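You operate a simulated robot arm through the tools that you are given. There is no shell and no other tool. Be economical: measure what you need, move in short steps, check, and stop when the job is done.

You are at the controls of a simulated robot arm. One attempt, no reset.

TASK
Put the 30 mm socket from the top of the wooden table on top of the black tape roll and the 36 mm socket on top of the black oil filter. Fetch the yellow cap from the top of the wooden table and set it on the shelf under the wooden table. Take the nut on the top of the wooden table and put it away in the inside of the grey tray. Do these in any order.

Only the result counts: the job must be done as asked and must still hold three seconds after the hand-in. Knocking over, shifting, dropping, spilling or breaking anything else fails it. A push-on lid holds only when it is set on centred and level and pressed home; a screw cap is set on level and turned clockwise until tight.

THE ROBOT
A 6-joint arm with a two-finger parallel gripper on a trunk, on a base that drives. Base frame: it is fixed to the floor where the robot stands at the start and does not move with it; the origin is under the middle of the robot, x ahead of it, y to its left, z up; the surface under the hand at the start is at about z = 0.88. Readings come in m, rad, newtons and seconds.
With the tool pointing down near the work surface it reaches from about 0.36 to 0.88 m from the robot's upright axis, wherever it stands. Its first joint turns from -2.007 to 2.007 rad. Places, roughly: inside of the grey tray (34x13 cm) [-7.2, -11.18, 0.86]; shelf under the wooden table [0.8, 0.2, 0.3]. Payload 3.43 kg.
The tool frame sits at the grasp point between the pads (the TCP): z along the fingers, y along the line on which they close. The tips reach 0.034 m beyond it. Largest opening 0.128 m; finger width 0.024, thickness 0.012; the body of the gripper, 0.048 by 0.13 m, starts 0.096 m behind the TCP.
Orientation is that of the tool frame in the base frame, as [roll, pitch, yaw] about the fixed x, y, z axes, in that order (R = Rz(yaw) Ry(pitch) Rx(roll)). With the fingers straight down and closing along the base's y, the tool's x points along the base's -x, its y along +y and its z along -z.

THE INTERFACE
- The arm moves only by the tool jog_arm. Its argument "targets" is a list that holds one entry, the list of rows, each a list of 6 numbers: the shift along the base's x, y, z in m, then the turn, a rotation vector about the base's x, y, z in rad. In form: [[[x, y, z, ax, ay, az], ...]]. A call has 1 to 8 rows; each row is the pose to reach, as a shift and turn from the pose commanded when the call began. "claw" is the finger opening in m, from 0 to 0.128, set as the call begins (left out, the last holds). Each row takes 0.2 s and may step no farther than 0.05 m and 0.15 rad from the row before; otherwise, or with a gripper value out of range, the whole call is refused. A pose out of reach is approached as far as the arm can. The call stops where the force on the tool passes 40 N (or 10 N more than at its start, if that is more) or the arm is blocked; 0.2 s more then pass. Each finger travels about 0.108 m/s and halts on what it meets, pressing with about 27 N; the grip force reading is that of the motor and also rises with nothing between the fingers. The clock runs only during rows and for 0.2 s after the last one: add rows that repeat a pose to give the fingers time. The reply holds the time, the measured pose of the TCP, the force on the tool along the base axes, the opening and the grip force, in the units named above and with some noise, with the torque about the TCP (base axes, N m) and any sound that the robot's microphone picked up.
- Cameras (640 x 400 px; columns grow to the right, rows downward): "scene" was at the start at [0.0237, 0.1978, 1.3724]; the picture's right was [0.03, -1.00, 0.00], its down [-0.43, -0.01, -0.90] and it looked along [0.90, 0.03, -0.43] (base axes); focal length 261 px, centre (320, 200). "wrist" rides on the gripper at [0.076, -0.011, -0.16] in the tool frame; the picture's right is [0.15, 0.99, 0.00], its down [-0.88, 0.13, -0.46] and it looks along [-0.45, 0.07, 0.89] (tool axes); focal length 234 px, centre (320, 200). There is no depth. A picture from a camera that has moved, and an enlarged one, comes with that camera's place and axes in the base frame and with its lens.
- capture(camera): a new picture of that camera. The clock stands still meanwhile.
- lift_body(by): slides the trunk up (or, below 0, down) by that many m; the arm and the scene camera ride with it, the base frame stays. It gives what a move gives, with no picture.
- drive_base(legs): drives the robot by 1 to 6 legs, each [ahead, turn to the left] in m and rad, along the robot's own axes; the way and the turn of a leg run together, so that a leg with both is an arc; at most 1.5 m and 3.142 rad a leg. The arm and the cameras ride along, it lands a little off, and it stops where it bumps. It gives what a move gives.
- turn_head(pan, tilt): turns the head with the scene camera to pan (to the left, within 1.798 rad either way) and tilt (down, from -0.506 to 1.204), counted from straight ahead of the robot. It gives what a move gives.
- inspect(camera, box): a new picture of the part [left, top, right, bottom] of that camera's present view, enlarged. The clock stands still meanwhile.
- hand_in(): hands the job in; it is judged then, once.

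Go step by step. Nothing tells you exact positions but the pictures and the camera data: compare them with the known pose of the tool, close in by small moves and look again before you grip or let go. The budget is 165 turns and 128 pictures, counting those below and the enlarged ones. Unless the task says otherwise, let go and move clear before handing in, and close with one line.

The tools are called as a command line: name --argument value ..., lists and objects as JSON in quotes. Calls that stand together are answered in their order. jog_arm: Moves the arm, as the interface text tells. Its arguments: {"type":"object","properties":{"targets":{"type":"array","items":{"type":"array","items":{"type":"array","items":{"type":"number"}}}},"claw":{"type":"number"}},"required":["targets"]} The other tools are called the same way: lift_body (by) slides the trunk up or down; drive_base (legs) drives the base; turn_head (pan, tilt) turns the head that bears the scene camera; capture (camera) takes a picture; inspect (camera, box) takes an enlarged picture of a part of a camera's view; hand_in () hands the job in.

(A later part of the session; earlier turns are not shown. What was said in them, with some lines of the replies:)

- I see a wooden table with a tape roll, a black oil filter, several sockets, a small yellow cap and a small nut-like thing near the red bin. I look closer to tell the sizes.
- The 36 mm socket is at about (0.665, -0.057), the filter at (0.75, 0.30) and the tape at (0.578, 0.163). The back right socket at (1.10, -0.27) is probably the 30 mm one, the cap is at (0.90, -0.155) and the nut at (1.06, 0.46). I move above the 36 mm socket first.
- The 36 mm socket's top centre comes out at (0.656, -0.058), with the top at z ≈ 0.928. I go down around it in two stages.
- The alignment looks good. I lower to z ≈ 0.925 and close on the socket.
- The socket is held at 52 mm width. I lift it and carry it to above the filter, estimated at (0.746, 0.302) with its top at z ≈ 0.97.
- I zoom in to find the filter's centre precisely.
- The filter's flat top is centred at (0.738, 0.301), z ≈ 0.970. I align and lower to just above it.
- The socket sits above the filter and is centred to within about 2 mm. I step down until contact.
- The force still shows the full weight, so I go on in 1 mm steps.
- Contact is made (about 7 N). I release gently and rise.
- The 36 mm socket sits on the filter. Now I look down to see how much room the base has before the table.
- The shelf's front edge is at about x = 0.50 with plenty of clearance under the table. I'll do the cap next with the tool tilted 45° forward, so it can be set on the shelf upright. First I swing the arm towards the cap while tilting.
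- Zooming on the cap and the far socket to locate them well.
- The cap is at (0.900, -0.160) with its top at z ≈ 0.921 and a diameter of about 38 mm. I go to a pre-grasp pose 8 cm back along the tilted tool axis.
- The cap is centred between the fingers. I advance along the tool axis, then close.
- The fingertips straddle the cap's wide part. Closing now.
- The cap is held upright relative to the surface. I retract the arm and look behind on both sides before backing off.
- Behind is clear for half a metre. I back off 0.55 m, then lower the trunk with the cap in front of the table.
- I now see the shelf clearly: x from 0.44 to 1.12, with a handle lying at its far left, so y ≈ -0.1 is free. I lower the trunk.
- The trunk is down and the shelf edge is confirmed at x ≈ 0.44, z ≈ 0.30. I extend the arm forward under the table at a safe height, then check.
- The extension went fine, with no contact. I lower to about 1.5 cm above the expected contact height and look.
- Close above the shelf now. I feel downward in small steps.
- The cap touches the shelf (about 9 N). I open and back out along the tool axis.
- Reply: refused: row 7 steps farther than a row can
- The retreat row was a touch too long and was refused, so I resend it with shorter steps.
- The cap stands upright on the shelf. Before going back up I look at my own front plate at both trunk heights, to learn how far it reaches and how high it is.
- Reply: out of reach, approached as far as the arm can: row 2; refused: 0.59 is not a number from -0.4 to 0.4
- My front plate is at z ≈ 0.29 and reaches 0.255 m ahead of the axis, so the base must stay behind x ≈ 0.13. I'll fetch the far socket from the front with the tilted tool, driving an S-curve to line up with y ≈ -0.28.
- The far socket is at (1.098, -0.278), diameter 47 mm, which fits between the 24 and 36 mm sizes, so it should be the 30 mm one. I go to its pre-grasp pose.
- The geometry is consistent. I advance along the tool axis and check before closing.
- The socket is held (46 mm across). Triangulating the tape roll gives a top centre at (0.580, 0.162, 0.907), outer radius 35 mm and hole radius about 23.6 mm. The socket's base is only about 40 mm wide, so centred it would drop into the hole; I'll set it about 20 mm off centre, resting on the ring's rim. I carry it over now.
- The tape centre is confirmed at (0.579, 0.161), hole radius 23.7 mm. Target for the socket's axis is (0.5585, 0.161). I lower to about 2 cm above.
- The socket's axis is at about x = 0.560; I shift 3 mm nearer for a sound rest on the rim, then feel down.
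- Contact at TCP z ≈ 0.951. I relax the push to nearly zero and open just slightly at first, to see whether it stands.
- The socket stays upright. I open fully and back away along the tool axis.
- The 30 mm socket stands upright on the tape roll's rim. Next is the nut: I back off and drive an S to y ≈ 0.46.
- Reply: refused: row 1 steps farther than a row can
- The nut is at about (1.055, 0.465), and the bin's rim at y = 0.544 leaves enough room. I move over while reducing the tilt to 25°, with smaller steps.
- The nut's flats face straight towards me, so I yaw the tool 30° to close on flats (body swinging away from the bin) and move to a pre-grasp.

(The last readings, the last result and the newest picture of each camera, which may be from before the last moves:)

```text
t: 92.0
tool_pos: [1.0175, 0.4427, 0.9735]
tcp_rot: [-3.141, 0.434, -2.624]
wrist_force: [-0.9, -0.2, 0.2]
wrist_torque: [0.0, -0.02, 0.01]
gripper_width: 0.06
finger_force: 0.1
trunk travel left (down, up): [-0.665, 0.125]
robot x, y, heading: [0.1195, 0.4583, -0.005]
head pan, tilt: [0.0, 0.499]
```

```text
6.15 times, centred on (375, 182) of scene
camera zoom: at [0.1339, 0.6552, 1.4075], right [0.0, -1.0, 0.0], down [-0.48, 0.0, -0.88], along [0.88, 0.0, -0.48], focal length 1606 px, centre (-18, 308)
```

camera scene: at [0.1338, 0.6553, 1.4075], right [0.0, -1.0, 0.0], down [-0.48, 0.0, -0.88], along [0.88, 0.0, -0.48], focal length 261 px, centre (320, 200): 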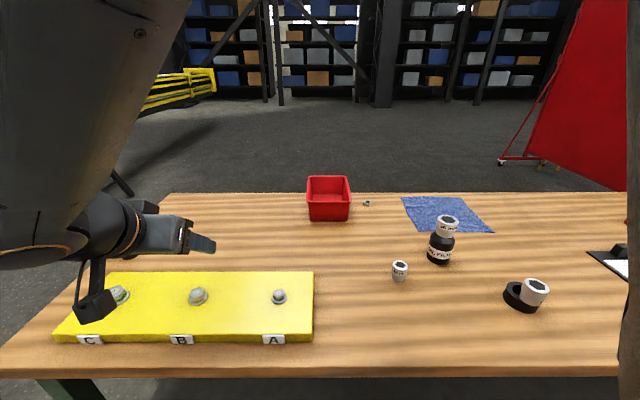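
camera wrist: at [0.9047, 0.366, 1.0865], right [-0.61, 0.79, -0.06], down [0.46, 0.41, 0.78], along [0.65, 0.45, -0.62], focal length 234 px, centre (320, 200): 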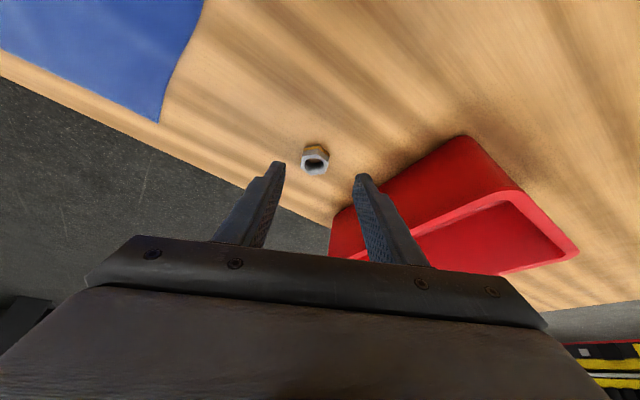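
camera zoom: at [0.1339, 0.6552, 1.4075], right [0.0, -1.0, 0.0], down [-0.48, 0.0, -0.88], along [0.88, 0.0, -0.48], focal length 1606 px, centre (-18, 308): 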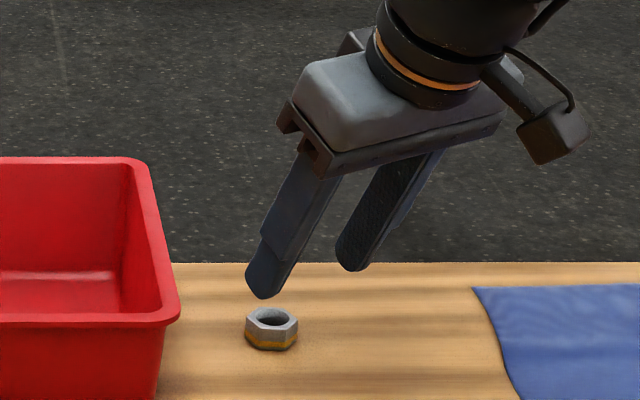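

The nut is about 4 mm off the finger midline, so I correct that and go down to the grasp height.

jog_arm --targets '[[[0.009, 0.001, -0.01, 0, 0, 0], [0.018, 0.006, -0.03, 0, 0, 0], [0.0275, 0.0115, -0.053, 0, 0, 0], [0.0275, 0.0115, -0.053, 0, 0, 0]]]'

capture --camera "wrist"

inspect --camera "scene" --box '[340, 170, 400, 215]'

```text
t: 93.0
tool_pos: [1.045, 0.4548, 0.9209]
tcp_rot: [-3.141, 0.433, -2.623]
wrist_force: [0.0, -0.8, -0.2]
wrist_torque: [0.0, -0.02, 0.02]
gripper_width: 0.0602
finger_force: 0.0
trunk travel left (down, up): [-0.665, 0.125]
robot x, y, heading: [0.1227, 0.4581, -0.005]
head pan, tilt: [0.0, 0.499]
```

```text
54 pictures are left
camera wrist: at [0.932, 0.3773, 1.0341], right [-0.6, 0.79, -0.06], down [0.46, 0.41, 0.78], along [0.65, 0.44, -0.62], focal length 234 px, centre (320, 200)
```

wrist: 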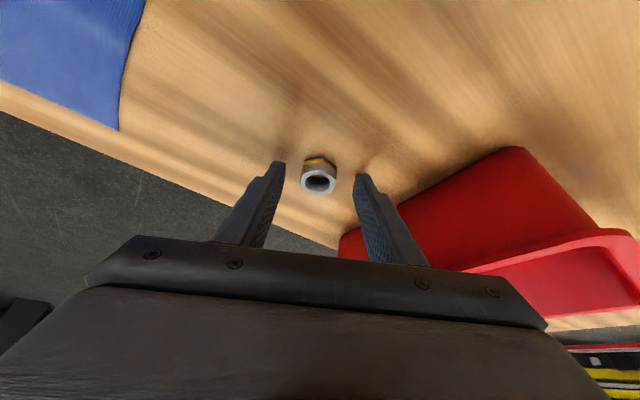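

```text
8.89 times, centred on (370, 192) of scene
camera zoom: at [0.1339, 0.6552, 1.4075], right [0.0, -1.0, 0.0], down [-0.48, 0.0, -0.88], along [0.88, 0.0, -0.48], focal length 2319 px, centre (-124, 267)
```

zoom: 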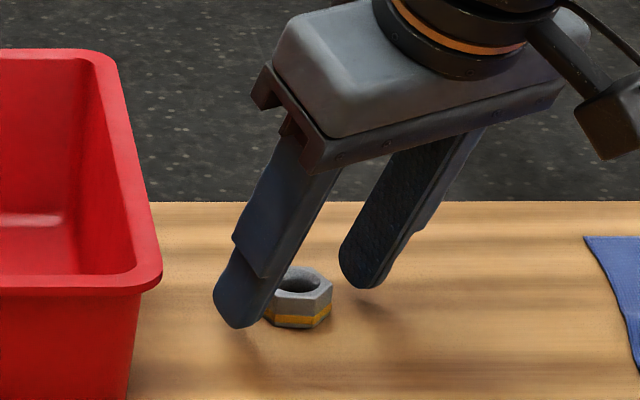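

The nut lies between the fingertips. Closing and lifting.

jog_arm --targets '[[[0, 0, -0.001, 0, 0, 0], [0, 0, -0.001, 0, 0, 0], [0, 0, -0.001, 0, 0, 0], [0, 0, -0.001, 0, 0, 0]]]' --claw 0.015

jog_arm --targets '[[[0, 0, 0.04, 0, 0, 0], [-0.01, 0, 0.085, 0, 0, 0], [-0.03, -0.01, 0.125, 0, 0, 0], [-0.06, -0.02, 0.16, 0, 0, 0], [-0.1, -0.03, 0.18, 0, 0, 0], [-0.14, -0.04, 0.2, 0, 0, 0]]]'

capture --camera "wrist"

```text
t: 94.0
tool_pos: [1.0443, 0.4549, 0.9205]
tcp_rot: [-3.14, 0.431, -2.625]
wrist_force: [0.8, -0.2, 4.9]
wrist_torque: [0.03, -0.02, 0.05]
gripper_width: 0.0293
finger_force: 26.9
trunk travel left (down, up): [-0.665, 0.125]
robot x, y, heading: [0.1217, 0.459, -0.002]
head pan, tilt: [0.0, 0.499]
```

```text
t: 95.5
tool_pos: [0.9049, 0.4153, 1.1195]
tcp_rot: [3.141, 0.43, -2.625]
wrist_force: [-0.3, 0.0, -1.0]
wrist_torque: [-0.01, 0.03, 0.04]
gripper_width: 0.0297
finger_force: 26.5
trunk travel left (down, up): [-0.665, 0.125]
robot x, y, heading: [0.1196, 0.4596, -0.003]
head pan, tilt: [0.0, 0.499]
```

```text
52 pictures are left
camera wrist: at [0.7925, 0.3371, 1.2328], right [-0.6, 0.79, -0.06], down [0.47, 0.41, 0.78], along [0.65, 0.44, -0.62], focal length 234 px, centre (320, 200)
```

wrist: 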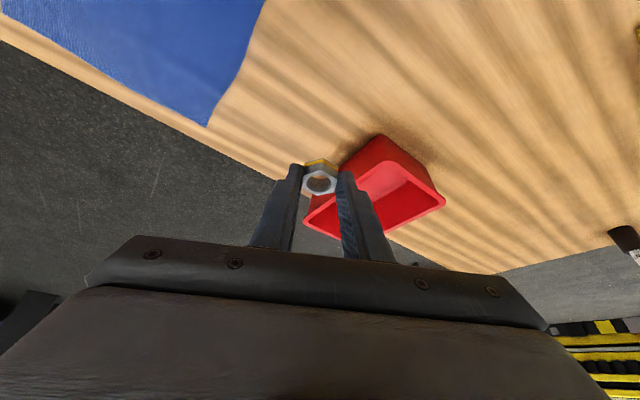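

The nut is firmly held. I retract the arm to a compact, upright carrying pose.

jog_arm --targets '[[[-0.035, 0.005, 0.02, 0, 0, -0.13], [-0.075, 0.01, 0.04, 0, 0, -0.26], [-0.115, 0.015, 0.06, 0, 0, -0.39], [-0.155, 0.02, 0.08, 0, 0, -0.52], [-0.195, 0.03, 0.1, 0, 0, -0.52], [-0.235, 0.04, 0.12, 0, 0, -0.52], [-0.275, 0.044, 0.13, 0, 0, -0.52], [-0.315, 0.044, 0.13, 0, 0, -0.52]]]'

jog_arm --targets '[[[0, 0, 0, 0, 0.11, 0], [0, 0, 0, 0, 0.22, 0], [0, 0, 0, 0, 0.33, 0], [0, 0, 0, 0, 0.43, 0]]]'

drive_base --legs '[[-0.5, 0]]'

turn_head --pan -1.79 --tilt 0.3

capture --camera "scene"

```text
t: 97.2
tool_pos: [0.5907, 0.4583, 1.2498]
tcp_rot: [3.14, 0.432, 3.139]
wrist_force: [-0.5, -0.1, -2.2]
wrist_torque: [0.0, 0.06, 0.02]
gripper_width: 0.0294
finger_force: 27.0
trunk travel left (down, up): [-0.665, 0.125]
robot x, y, heading: [0.1229, 0.4574, -0.003]
head pan, tilt: [0.0, 0.499]
```

```text
t: 98.2
tool_pos: [0.59, 0.4585, 1.2497]
tcp_rot: [-3.141, 0.0, 3.138]
wrist_force: [-0.3, -0.4, -1.3]
wrist_torque: [-0.02, -0.06, 0.02]
gripper_width: 0.0294
finger_force: 26.9
trunk travel left (down, up): [-0.665, 0.125]
robot x, y, heading: [0.1215, 0.4618, -0.006]
head pan, tilt: [0.0, 0.499]
```

```text
t: 101.2
tool_pos: [0.0932, 0.4593, 1.251]
tcp_rot: [-3.14, 0.001, 3.137]
wrist_force: [0.1, 0.1, -0.7]
wrist_torque: [-0.03, 0.02, -0.05]
gripper_width: 0.0294
finger_force: 26.6
trunk travel left (down, up): [-0.665, 0.125]
robot x, y, heading: [-0.377, 0.4622, -0.005]
head pan, tilt: [0.0, 0.499]
```

```text
t: 103.0
tool_pos: [0.0939, 0.4592, 1.249]
tcp_rot: [-3.14, 0.004, 3.137]
wrist_force: [-0.3, -0.5, -0.9]
wrist_torque: [0.02, 0.0, -0.01]
gripper_width: 0.0296
finger_force: 26.8
trunk travel left (down, up): [-0.665, 0.125]
robot x, y, heading: [-0.3766, 0.4581, -0.008]
head pan, tilt: [-1.791, 0.3]
```

```text
51 pictures are left
camera scene: at [-0.4744, 0.566, 1.4259], right [-0.98, 0.22, 0.0], down [0.07, 0.29, -0.96], along [-0.21, -0.93, -0.3], focal length 261 px, centre (320, 200)
```

scene: 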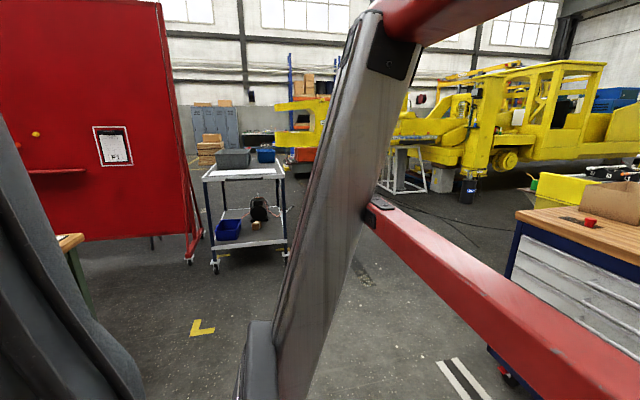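

A workbench stands behind me at x ≈ -1.7, with a trolley and a yellow machine to the back right. I turn in place towards the tray's direction and look at the route.

drive_base --legs '[[0, -2.1]]'

turn_head --pan 0.0 --tilt 0.2

capture --camera "scene"

```text
t: 108.4
tool_pos: [-0.6168, 0.0609, 1.2499]
tcp_rot: [-3.14, 0.003, 1.029]
wrist_force: [0.1, 0.3, -1.8]
wrist_torque: [0.0, 0.0, 0.02]
gripper_width: 0.0296
finger_force: 27.0
trunk travel left (down, up): [-0.665, 0.125]
robot x, y, heading: [-0.3763, 0.4598, -2.114]
head pan, tilt: [-1.791, 0.3]
```

```text
t: 110.2
tool_pos: [-0.6163, 0.0599, 1.2498]
tcp_rot: [-3.139, 0.001, 1.03]
wrist_force: [-1.2, 0.2, -1.8]
wrist_torque: [0.0, -0.01, -0.01]
gripper_width: 0.0295
finger_force: 27.4
trunk travel left (down, up): [-0.665, 0.125]
robot x, y, heading: [-0.3737, 0.4616, -2.107]
head pan, tilt: [0.0, 0.201]
```

```text
50 pictures are left
camera scene: at [-0.2155, 0.3494, 1.4352], right [-0.86, 0.51, 0.0], down [0.1, 0.17, -0.98], along [-0.5, -0.84, -0.2], focal length 261 px, centre (320, 200)
```

scene: 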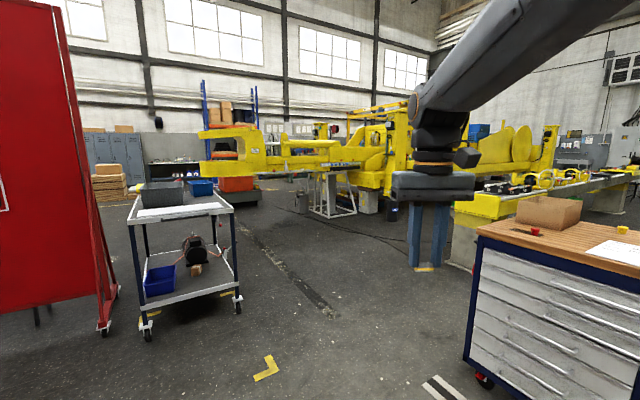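

inspect --camera "scene" --box '[90, 90, 410, 230]'

inspect --camera "scene" --box '[260, 120, 400, 220]'

```text
2.00 times, centred on (250, 160) of scene
camera zoom: at [-0.2155, 0.3494, 1.4352], right [-0.86, 0.51, 0.0], down [0.1, 0.17, -0.98], along [-0.5, -0.84, -0.2], focal length 522 px, centre (460, 280)
```

zoom: 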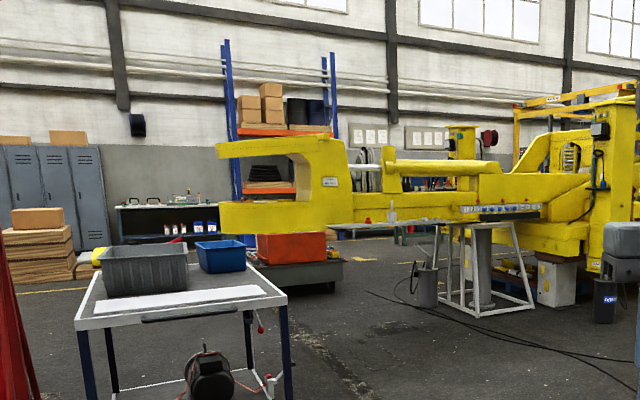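

```text
4.00 times, centred on (330, 170) of scene
camera zoom: at [-0.2155, 0.3494, 1.4352], right [-0.86, 0.51, 0.0], down [0.1, 0.17, -0.98], along [-0.5, -0.84, -0.2], focal length 1044 px, centre (280, 320)
```

zoom: 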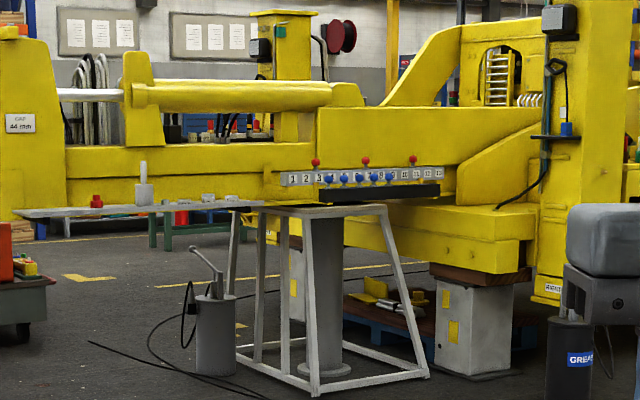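

The corridor between trolley and bench is free; the tray's place lies behind the yellow machine, near the wall. I drive through the corridor and look again.

drive_base --legs '[[1.4, 0], [1.0, 0], [0, 0.9]]'

capture --camera "scene"

```text
t: 124.2
tool_pos: [-1.431, -2.015, 1.2513]
tcp_rot: [-3.14, 0.002, 1.942]
wrist_force: [0.7, 0.1, -1.4]
wrist_torque: [0.0, -0.03, -0.01]
gripper_width: 0.0295
finger_force: 27.6
trunk travel left (down, up): [-0.665, 0.125]
robot x, y, heading: [-1.5957, -1.5798, -1.197]
head pan, tilt: [0.0, 0.201]
```

```text
47 pictures are left
camera scene: at [-1.4144, -1.5205, 1.4352], right [-0.93, -0.36, 0.0], down [-0.07, 0.19, -0.98], along [0.36, -0.91, -0.2], focal length 261 px, centre (320, 200)
```

scene: 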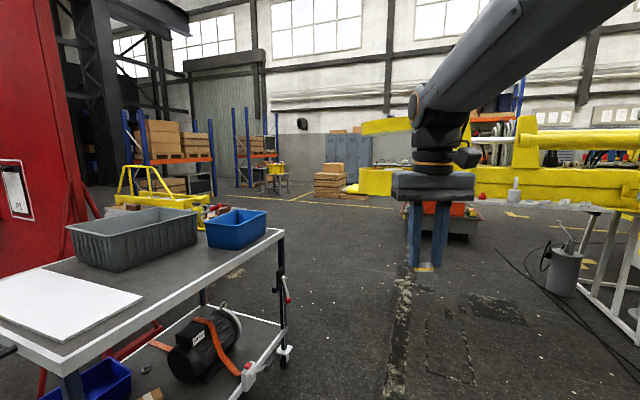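

The boom's tip is at about (-0.7, -4.7) and the trolley's far corner at about (-0.6, -2.9). I'll drive between them and then pass the boom on its left (east) side.

drive_base --legs '[[0, -0.195], [1.4, 0], [0.55, 0], [0, 1.09], [1.0, 0], [0.68, 0]]'

drive_base --legs '[[0, -1.27]]'

turn_head --pan -0.3 --tilt 0.2

capture --camera "scene"

```text
t: 145.6
tool_pos: [0.7653, -4.1733, 1.2501]
tcp_rot: [-3.14, 0.002, 2.823]
wrist_force: [0.2, 0.4, -1.0]
wrist_torque: [0.03, -0.02, 0.02]
gripper_width: 0.0296
finger_force: 26.8
trunk travel left (down, up): [-0.665, 0.125]
robot x, y, heading: [0.3199, -4.0245, -0.316]
head pan, tilt: [0.0, 0.201]
```

```text
t: 149.1
tool_pos: [0.3129, -4.4935, 1.2497]
tcp_rot: [-3.141, 0.003, 1.555]
wrist_force: [0.6, 0.8, -1.1]
wrist_torque: [0.01, 0.02, -0.01]
gripper_width: 0.0297
finger_force: 27.1
trunk travel left (down, up): [-0.665, 0.125]
robot x, y, heading: [0.3231, -4.0283, -1.587]
head pan, tilt: [0.0, 0.201]
```

```text
t: 149.9
tool_pos: [0.3119, -4.4937, 1.2499]
tcp_rot: [-3.139, 0.002, 1.554]
wrist_force: [-0.2, 0.4, -1.7]
wrist_torque: [0.01, 0.0, -0.02]
gripper_width: 0.0294
finger_force: 27.1
trunk travel left (down, up): [-0.665, 0.125]
robot x, y, heading: [0.3205, -4.0253, -1.588]
head pan, tilt: [-0.3, 0.201]
```

```text
46 pictures are left
camera scene: at [0.4881, -4.0389, 1.4352], right [-0.95, 0.31, 0.0], down [0.06, 0.19, -0.98], along [-0.3, -0.93, -0.2], focal length 261 px, centre (320, 200)
```

scene: 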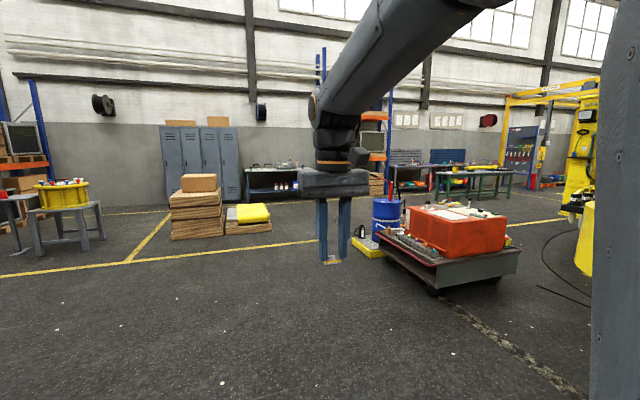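

The tray's place lies at the green bench by the far wall. A red cart and drum are at (-1.4…-2.2, -6…-7.5), and a pallet at (0…, -8.5); I'll pass between drum and pallet, then head west.

drive_base --legs '[[0, -0.06], [1.44, 0], [1.44, 0], [0, -0.553]]'

turn_head --pan -0.25 --tilt 0.2

capture --camera "scene"

```text
t: 165.8
tool_pos: [-0.1572, -7.2705, 1.2512]
tcp_rot: [-3.139, 0.001, 0.939]
wrist_force: [0.5, -0.5, -0.8]
wrist_torque: [-0.02, 0.0, 0.0]
gripper_width: 0.0295
finger_force: 27.1
trunk travel left (down, up): [-0.665, 0.125]
robot x, y, heading: [0.1224, -6.8906, -2.203]
head pan, tilt: [-0.3, 0.201]
```

```text
t: 166.4
tool_pos: [-0.1565, -7.2707, 1.2507]
tcp_rot: [-3.139, 0.002, 0.94]
wrist_force: [1.1, 0.1, -0.8]
wrist_torque: [-0.02, -0.05, 0.01]
gripper_width: 0.0295
finger_force: 26.8
trunk travel left (down, up): [-0.665, 0.125]
robot x, y, heading: [0.1194, -6.8918, -2.198]
head pan, tilt: [-0.25, 0.201]
```

```text
45 pictures are left
camera scene: at [0.2519, -7.003, 1.4352], right [-0.64, 0.77, 0.0], down [0.15, 0.13, -0.98], along [-0.76, -0.62, -0.2], focal length 261 px, centre (320, 200)
```

scene: 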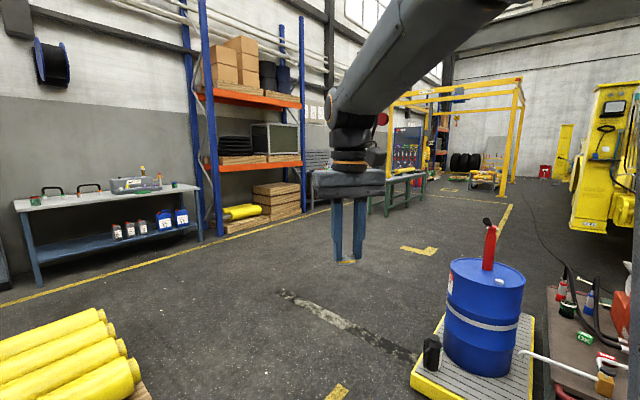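

inspect --camera "scene" --box '[300, 100, 480, 230]'

drive_base --legs '[[1.3, 0], [1.3, 0], [0, -0.85]]'

turn_head --pan 0.3 --tilt 0.2

capture --camera "scene"

```text
3.08 times, centred on (390, 165) of scene
camera zoom: at [0.2519, -7.003, 1.4352], right [-0.64, 0.77, 0.0], down [0.15, 0.13, -0.98], along [-0.76, -0.62, -0.2], focal length 803 px, centre (105, 308)
```

zoom: 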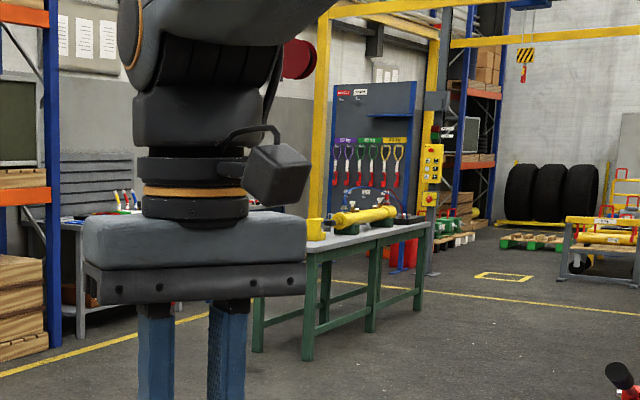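

```text
t: 181.3
tool_pos: [-1.8674, -9.0473, 1.25]
tcp_rot: [-3.141, 0.003, 0.098]
wrist_force: [0.0, -0.4, 0.0]
wrist_torque: [0.01, 0.03, 0.02]
gripper_width: 0.0294
finger_force: 27.0
trunk travel left (down, up): [-0.665, 0.125]
robot x, y, heading: [-1.4036, -9.0027, -3.041]
head pan, tilt: [-0.25, 0.201]
```

```text
t: 182.2
tool_pos: [-1.8665, -9.0464, 1.2494]
tcp_rot: [-3.14, 0.003, 0.1]
wrist_force: [0.3, 0.3, -1.2]
wrist_torque: [0.02, 0.03, 0.02]
gripper_width: 0.0294
finger_force: 27.4
trunk travel left (down, up): [-0.665, 0.125]
robot x, y, heading: [-1.4008, -9.0, -3.043]
head pan, tilt: [0.3, 0.201]
```

```text
43 pictures are left
camera scene: at [-1.3888, -9.2239, 1.4352], right [-0.39, 0.92, 0.0], down [0.18, 0.08, -0.98], along [-0.9, -0.38, -0.2], focal length 261 px, centre (320, 200)
```

scene: 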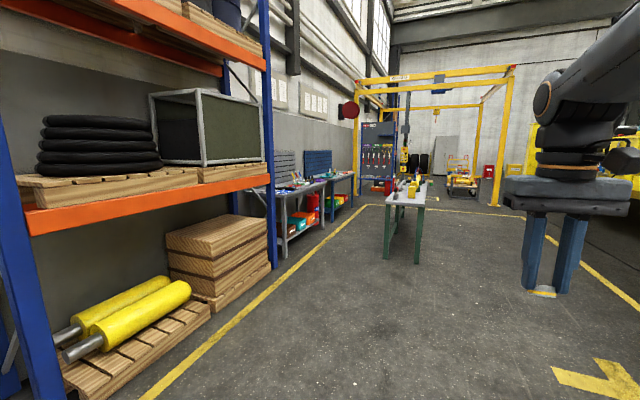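

inspect --camera "scene" --box '[265, 130, 445, 270]'

inspect --camera "scene" --box '[290, 150, 370, 210]'

```text
2.86 times, centred on (355, 200) of scene
camera zoom: at [-1.3888, -9.2239, 1.4352], right [-0.39, 0.92, 0.0], down [0.18, 0.08, -0.98], along [-0.9, -0.38, -0.2], focal length 745 px, centre (220, 200)
```

zoom: 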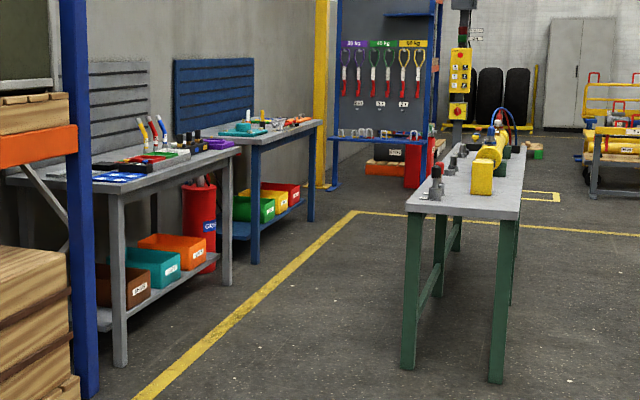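

```text
6.67 times, centred on (330, 180) of scene
camera zoom: at [-1.3888, -9.2239, 1.4352], right [-0.39, 0.92, 0.0], down [0.18, 0.08, -0.98], along [-0.9, -0.38, -0.2], focal length 1739 px, centre (253, 333)
```

zoom: 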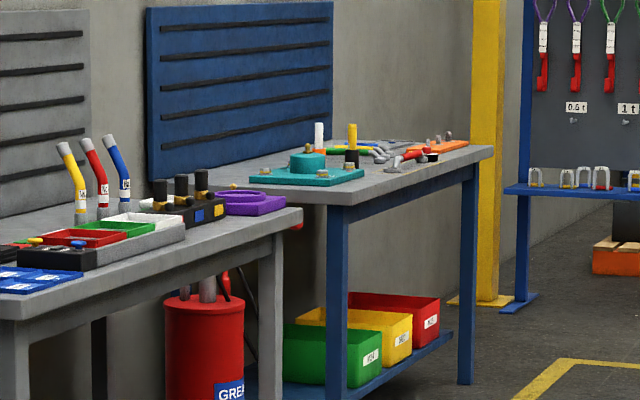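

The tray should be at the right end of the blue-legged bench (front edge y ≈ -10.9). The green table occupies x -4.65…-6.9, y -9.3…-9.7; I'll go around its north side and come down at its west end.

drive_base --legs '[[0, -0.275], [1.42, 0], [1.42, 0], [0, 0.177], [1.5, 0], [1.0, 0]]'

turn_head --pan 0.9 --tilt 0.3

capture --camera "scene"

```text
t: 209.5
tool_pos: [-7.1793, -8.5147, 1.2507]
tcp_rot: [-3.14, 0.001, -0.007]
wrist_force: [-1.2, 0.7, -1.1]
wrist_torque: [0.01, 0.01, -0.01]
gripper_width: 0.0296
finger_force: 26.5
trunk travel left (down, up): [-0.665, 0.125]
robot x, y, heading: [-6.7115, -8.5193, 3.139]
head pan, tilt: [0.3, 0.201]
```

```text
t: 210.5
tool_pos: [-7.1784, -8.516, 1.2509]
tcp_rot: [-3.141, 0.001, -0.005]
wrist_force: [-0.1, 0.4, -0.5]
wrist_torque: [-0.01, 0.01, 0.0]
gripper_width: 0.0295
finger_force: 27.0
trunk travel left (down, up): [-0.665, 0.125]
robot x, y, heading: [-6.7138, -8.5165, 3.133]
head pan, tilt: [0.901, 0.3]
```

```text
40 pictures are left
camera scene: at [-6.6918, -8.7881, 1.4259], right [-0.78, 0.63, 0.0], down [0.19, 0.23, -0.96], along [-0.6, -0.74, -0.3], focal length 261 px, centre (320, 200)
```

scene: 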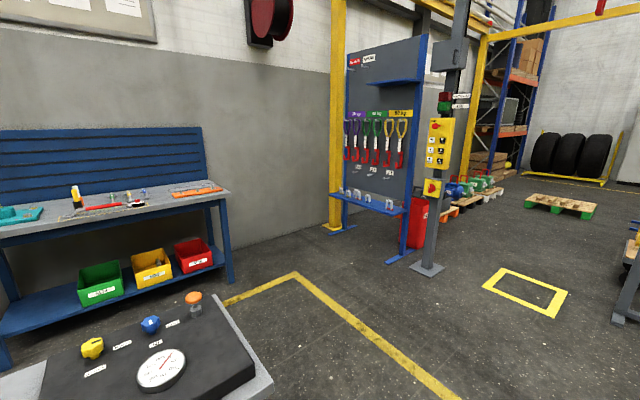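

inspect --camera "scene" --box '[130, 165, 250, 225]'

```text
5.33 times, centred on (190, 195) of scene
camera zoom: at [-6.6918, -8.7881, 1.4259], right [-0.78, 0.63, 0.0], down [0.19, 0.23, -0.96], along [-0.6, -0.74, -0.3], focal length 1391 px, centre (1013, 227)
```

zoom: 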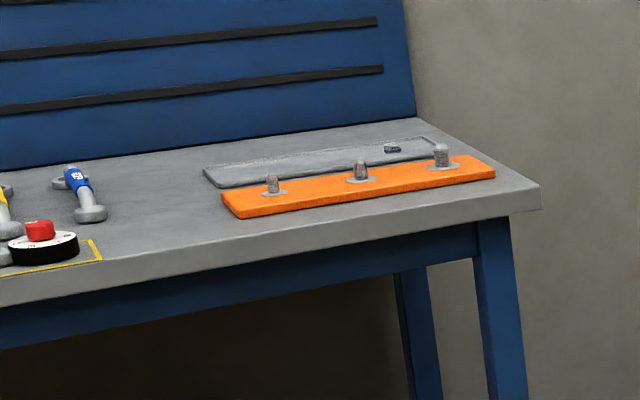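

The shallow grey tray lies behind the orange board, by the bench's right end. The bench's front edge is at y ≈ -10.68; I drive to about (-7.42, -10.28) facing it, in two stages.

drive_base --legs '[[0.71, 0], [0, 1.577], [1.4, 0]]'

turn_head --pan 0.1 --tilt 0.8

capture --camera "scene"

```text
t: 224.7
tool_pos: [-7.4269, -10.381, 1.2501]
tcp_rot: [-3.14, 0.001, 1.572]
wrist_force: [-0.4, 0.0, 0.4]
wrist_torque: [0.02, -0.01, 0.0]
gripper_width: 0.0294
finger_force: 27.3
trunk travel left (down, up): [-0.665, 0.125]
robot x, y, heading: [-7.4275, -9.9137, -1.567]
head pan, tilt: [0.901, 0.3]
```

```text
t: 225.9
tool_pos: [-7.4283, -10.3825, 1.2508]
tcp_rot: [-3.139, 0.002, 1.572]
wrist_force: [0.1, -0.7, -1.5]
wrist_torque: [0.02, 0.05, 0.01]
gripper_width: 0.0292
finger_force: 26.7
trunk travel left (down, up): [-0.665, 0.125]
robot x, y, heading: [-7.4292, -9.9184, -1.571]
head pan, tilt: [0.099, 0.799]
```

```text
38 pictures are left
camera scene: at [-7.2256, -9.9142, 1.3816], right [-0.99, -0.1, 0.0], down [-0.07, 0.71, -0.7], along [0.07, -0.69, -0.72], focal length 261 px, centre (320, 200)
```

scene: 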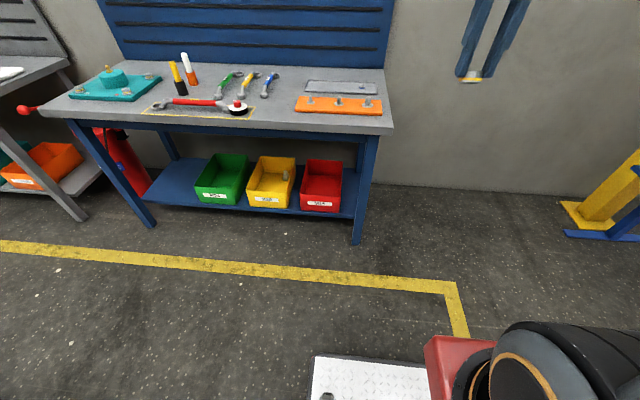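

The bench's legs are at y ≈ -10.88 and the tray's centre at about (-7.205, -11.17). I drive 0.5 m closer.

drive_base --legs '[[0.48, 0]]'

turn_head --pan 0.0 --tilt 0.65

capture --camera "scene"

capture --camera "wrist"

```text
t: 228.7
tool_pos: [-7.4225, -10.8633, 1.2505]
tcp_rot: [-3.138, 0.002, 1.58]
wrist_force: [-0.9, 0.0, 0.1]
wrist_torque: [-0.03, 0.01, -0.02]
gripper_width: 0.0294
finger_force: 26.9
trunk travel left (down, up): [-0.665, 0.125]
robot x, y, heading: [-7.4264, -10.3938, -1.565]
head pan, tilt: [0.099, 0.799]
```

```text
t: 229.4
tool_pos: [-7.4224, -10.8624, 1.251]
tcp_rot: [-3.14, 0.001, 1.578]
wrist_force: [-0.4, 0.0, -0.8]
wrist_torque: [-0.01, 0.02, 0.01]
gripper_width: 0.0295
finger_force: 27.0
trunk travel left (down, up): [-0.665, 0.125]
robot x, y, heading: [-7.4264, -10.3952, -1.557]
head pan, tilt: [0.0, 0.649]
```

```text
37 pictures are left
camera scene: at [-7.2307, -10.4007, 1.3941], right [-1.0, -0.01, 0.0], down [-0.01, 0.6, -0.8], along [0.01, -0.8, -0.6], focal length 261 px, centre (320, 200)
```

scene: 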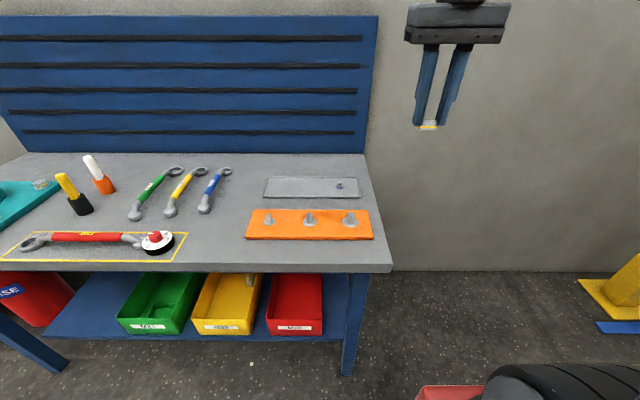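

```text
36 pictures are left
camera wrist: at [-7.4343, -10.7874, 1.4098], right [0.99, 0.15, 0.0], down [0.14, -0.88, 0.46], along [0.07, -0.45, -0.89], focal length 234 px, centre (320, 200)
```

wrist: 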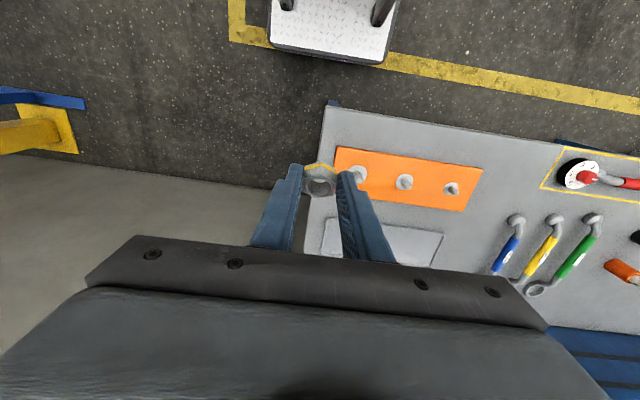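

inspect --camera "scene" --box '[230, 160, 400, 270]'

```text
3.64 times, centred on (315, 215) of scene
camera zoom: at [-7.2307, -10.4007, 1.3941], right [-1.0, -0.01, 0.0], down [-0.01, 0.6, -0.8], along [0.01, -0.8, -0.6], focal length 949 px, centre (338, 146)
```

zoom: 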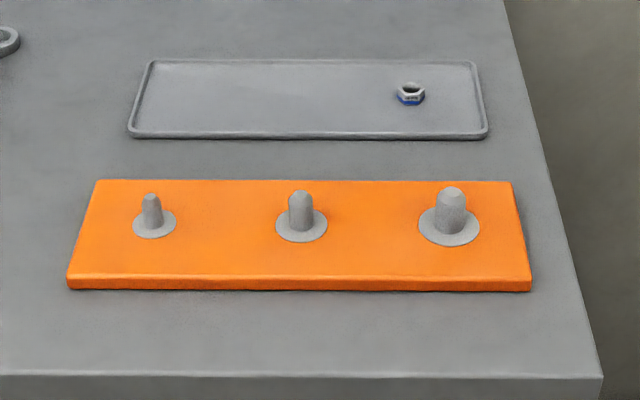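

The tray is a shallow one with another nut at its right. I aim for (-7.16, -11.185) and tilt 25° again so that the nut comes down flat.

jog_arm --targets '[[[0.033, -0.02, 0, -0.11, 0, 0], [0.066, -0.045, 0, -0.22, 0, 0], [0.099, -0.08, 0, -0.33, 0, 0], [0.132, -0.115, 0, -0.43, 0, 0], [0.165, -0.15, 0, -0.43, 0, 0], [0.198, -0.185, 0, -0.43, 0, 0], [0.231, -0.22, 0, -0.43, 0, 0], [0.262, -0.255, 0, -0.43, 0, 0]]]'

jog_arm --targets '[[[0, -0.02, -0.04, 0, 0, 0], [0, -0.035, -0.085, 0, 0, 0], [0, -0.05, -0.13, 0, 0, 0], [0, -0.056, -0.175, 0, 0, 0], [0, -0.056, -0.22, 0, 0, 0], [0, -0.056, -0.25, 0, 0, 0], [0, -0.056, -0.25, 0, 0, 0]]]'

capture --camera "wrist"

inspect --camera "scene" --box '[210, 90, 410, 240]'

```text
t: 231.2
tool_pos: [-7.1583, -11.1169, 1.251]
tcp_rot: [-3.136, 0.434, 1.579]
wrist_force: [-0.2, 0.5, 0.0]
wrist_torque: [0.0, -0.04, 0.02]
gripper_width: 0.0296
finger_force: 27.0
trunk travel left (down, up): [-0.665, 0.125]
robot x, y, heading: [-7.4234, -10.3971, -1.561]
head pan, tilt: [0.0, 0.649]
```

```text
t: 232.8
tool_pos: [-7.1608, -11.1759, 0.9998]
tcp_rot: [-3.134, 0.433, 1.578]
wrist_force: [0.3, 0.3, -1.1]
wrist_torque: [0.0, 0.01, 0.0]
gripper_width: 0.0296
finger_force: 26.7
trunk travel left (down, up): [-0.665, 0.125]
robot x, y, heading: [-7.4255, -10.3927, -1.556]
head pan, tilt: [0.0, 0.649]
```

```text
34 pictures are left
camera wrist: at [-7.1717, -11.0401, 1.113], right [0.99, 0.14, -0.07], down [0.14, -0.61, 0.78], along [0.07, -0.78, -0.62], focal length 234 px, centre (320, 200)
```

wrist: 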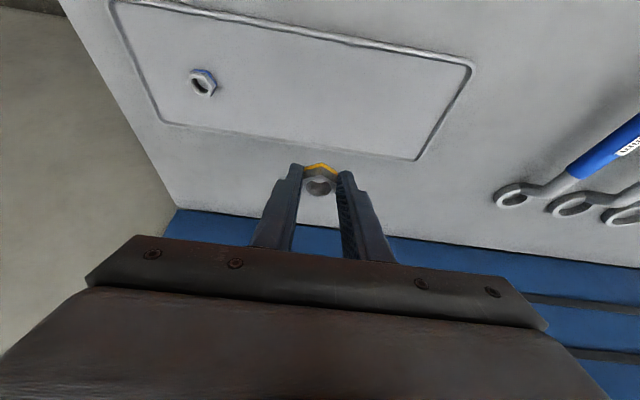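

```text
2.67 times, centred on (310, 165) of scene
camera zoom: at [-7.2306, -10.4008, 1.3941], right [-1.0, -0.01, 0.0], down [-0.01, 0.6, -0.8], along [0.01, -0.8, -0.6], focal length 696 px, centre (347, 293)
```

zoom: 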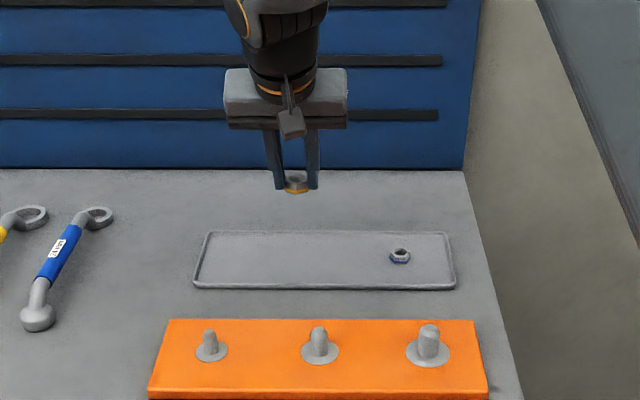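

The tray's centreline is at y ≈ -11.176, so I adjust 8 mm towards me and lower to just above the tray floor.

jog_arm --targets '[[[0, 0.008, -0.04, 0, 0, 0], [0, 0.008, -0.075, 0, 0, 0], [0, 0.008, -0.085, 0, 0, 0], [0, 0.008, -0.085, 0, 0, 0]]]'

inspect --camera "scene" --box '[250, 140, 370, 220]'

capture --camera "wrist"

```text
t: 233.8
tool_pos: [-7.1612, -11.1657, 0.9143]
tcp_rot: [-3.136, 0.432, 1.579]
wrist_force: [0.4, -0.1, -0.1]
wrist_torque: [0.04, 0.03, -0.02]
gripper_width: 0.0297
finger_force: 27.8
trunk travel left (down, up): [-0.665, 0.125]
robot x, y, heading: [-7.4221, -10.3924, -1.559]
head pan, tilt: [0.0, 0.649]
```

```text
5.00 times, centred on (310, 180) of scene
camera zoom: at [-7.2306, -10.4008, 1.3941], right [-1.0, -0.01, 0.0], down [-0.01, 0.6, -0.8], along [0.01, -0.8, -0.6], focal length 1304 px, centre (370, 300)
```

zoom: 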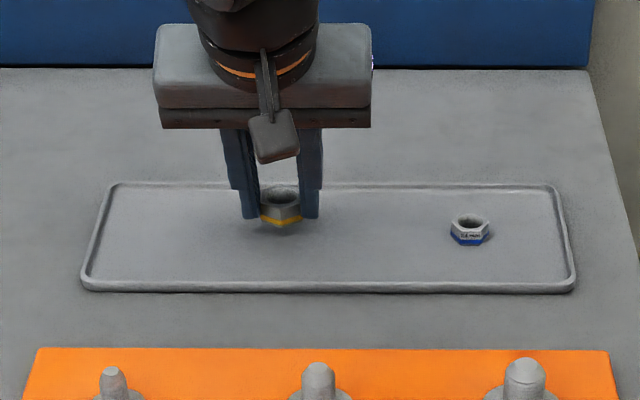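

```text
31 pictures are left
camera wrist: at [-7.1722, -11.031, 1.028], right [0.99, 0.14, -0.07], down [0.14, -0.61, 0.78], along [0.07, -0.78, -0.62], focal length 234 px, centre (320, 200)
```

wrist: 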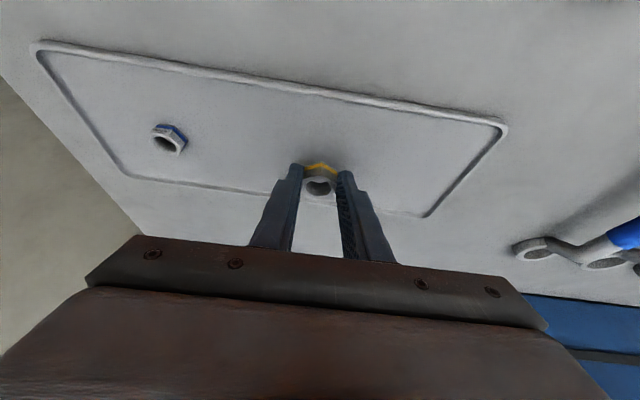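

jog_arm --targets '[[[0, 0, -0.005, 0, 0, 0], [0, 0, -0.009, 0, 0, 0], [0, 0, -0.011, 0, 0, 0], [0, 0, -0.011, 0, 0, 0]]]'

jog_arm --targets '[[[0, 0, -0.0015, 0, 0, 0], [0, 0, -0.003, 0, 0, 0], [0, 0, -0.003, 0, 0, 0]]]'

```text
t: 234.8
tool_pos: [-7.1586, -11.1661, 0.9036]
tcp_rot: [-3.138, 0.431, 1.579]
wrist_force: [-0.2, 0.7, -1.0]
wrist_torque: [0.01, -0.05, 0.03]
gripper_width: 0.0296
finger_force: 27.7
trunk travel left (down, up): [-0.665, 0.125]
robot x, y, heading: [-7.425, -10.394, -1.567]
head pan, tilt: [0.0, 0.649]
```

```text
t: 235.6
tool_pos: [-7.1599, -11.1664, 0.9029]
tcp_rot: [-3.138, 0.436, 1.579]
wrist_force: [-0.8, 3.2, 15.4]
wrist_torque: [-0.05, -0.08, 0.02]
gripper_width: 0.0295
finger_force: 27.0
trunk travel left (down, up): [-0.665, 0.125]
robot x, y, heading: [-7.4236, -10.3939, -1.564]
head pan, tilt: [0.0, 0.649]
```

Contact with the tray floor. I relieve the push, open and retreat.

jog_arm --targets '[[[0, 0, 0.002, 0, 0, 0], [0, 0, 0.002, 0, 0, 0]]]'

jog_arm --targets '[[[0, 0, 0, 0, 0, 0], [0, 0, 0, 0, 0, 0], [0, 0, 0, 0, 0, 0]]]' --claw 0.055

jog_arm --targets '[[[0, 0.015, 0.035, 0, 0, 0], [0, 0.035, 0.075, 0, 0, 0], [0, 0.06, 0.115, 0, 0, 0], [0, 0.09, 0.15, 0, 0, 0], [0, 0.12, 0.185, 0, 0, 0], [0, 0.15, 0.22, 0, 0, 0], [0, 0.18, 0.25, 0, 0, 0], [0, 0.2, 0.28, 0, 0, 0]]]'

inspect --camera "scene" --box '[230, 140, 400, 250]'

```text
t: 236.2
tool_pos: [-7.1604, -11.1659, 0.9038]
tcp_rot: [-3.137, 0.432, 1.58]
wrist_force: [2.2, -2.1, 7.7]
wrist_torque: [-0.35, -0.14, -0.02]
gripper_width: 0.0294
finger_force: 27.1
trunk travel left (down, up): [-0.665, 0.125]
robot x, y, heading: [-7.4255, -10.3957, -1.56]
head pan, tilt: [0.0, 0.649]
```

```text
t: 237.0
tool_pos: [-7.1617, -11.1648, 0.9024]
tcp_rot: [-3.135, 0.432, 1.58]
wrist_force: [-0.2, -0.1, -0.2]
wrist_torque: [-0.02, -0.02, 0.01]
gripper_width: 0.0551
finger_force: 0.0
trunk travel left (down, up): [-0.665, 0.125]
robot x, y, heading: [-7.4258, -10.3901, -1.563]
head pan, tilt: [0.0, 0.649]
```

```text
t: 238.8
tool_pos: [-7.1599, -10.966, 1.1829]
tcp_rot: [-3.136, 0.431, 1.581]
wrist_force: [0.5, -0.8, -0.5]
wrist_torque: [0.06, 0.02, 0.0]
gripper_width: 0.0552
finger_force: 0.1
trunk travel left (down, up): [-0.665, 0.125]
robot x, y, heading: [-7.4255, -10.3959, -1.564]
head pan, tilt: [0.0, 0.649]
```

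```text
3.64 times, centred on (315, 195) of scene
camera zoom: at [-7.2305, -10.4012, 1.3941], right [-1.0, -0.01, 0.0], down [-0.01, 0.6, -0.8], along [0.01, -0.8, -0.6], focal length 949 px, centre (338, 218)
```

zoom: 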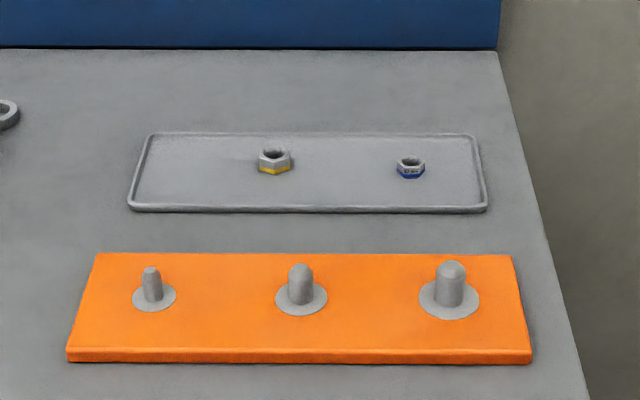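

The nut lies flat inside the grey tray and the hand is clear. The sockets were last seen standing on the tape roll and the filter, and the cap on the shelf, so I hand in.

hand_in

```text
The job is handed in.
```

All four items are placed and the job is handed in. I took the far-right socket to be the 30 mm one from its size, since I could not see its label. It sits about 2 cm off-centre on the tape roll because it would have dropped through the hole if centred.
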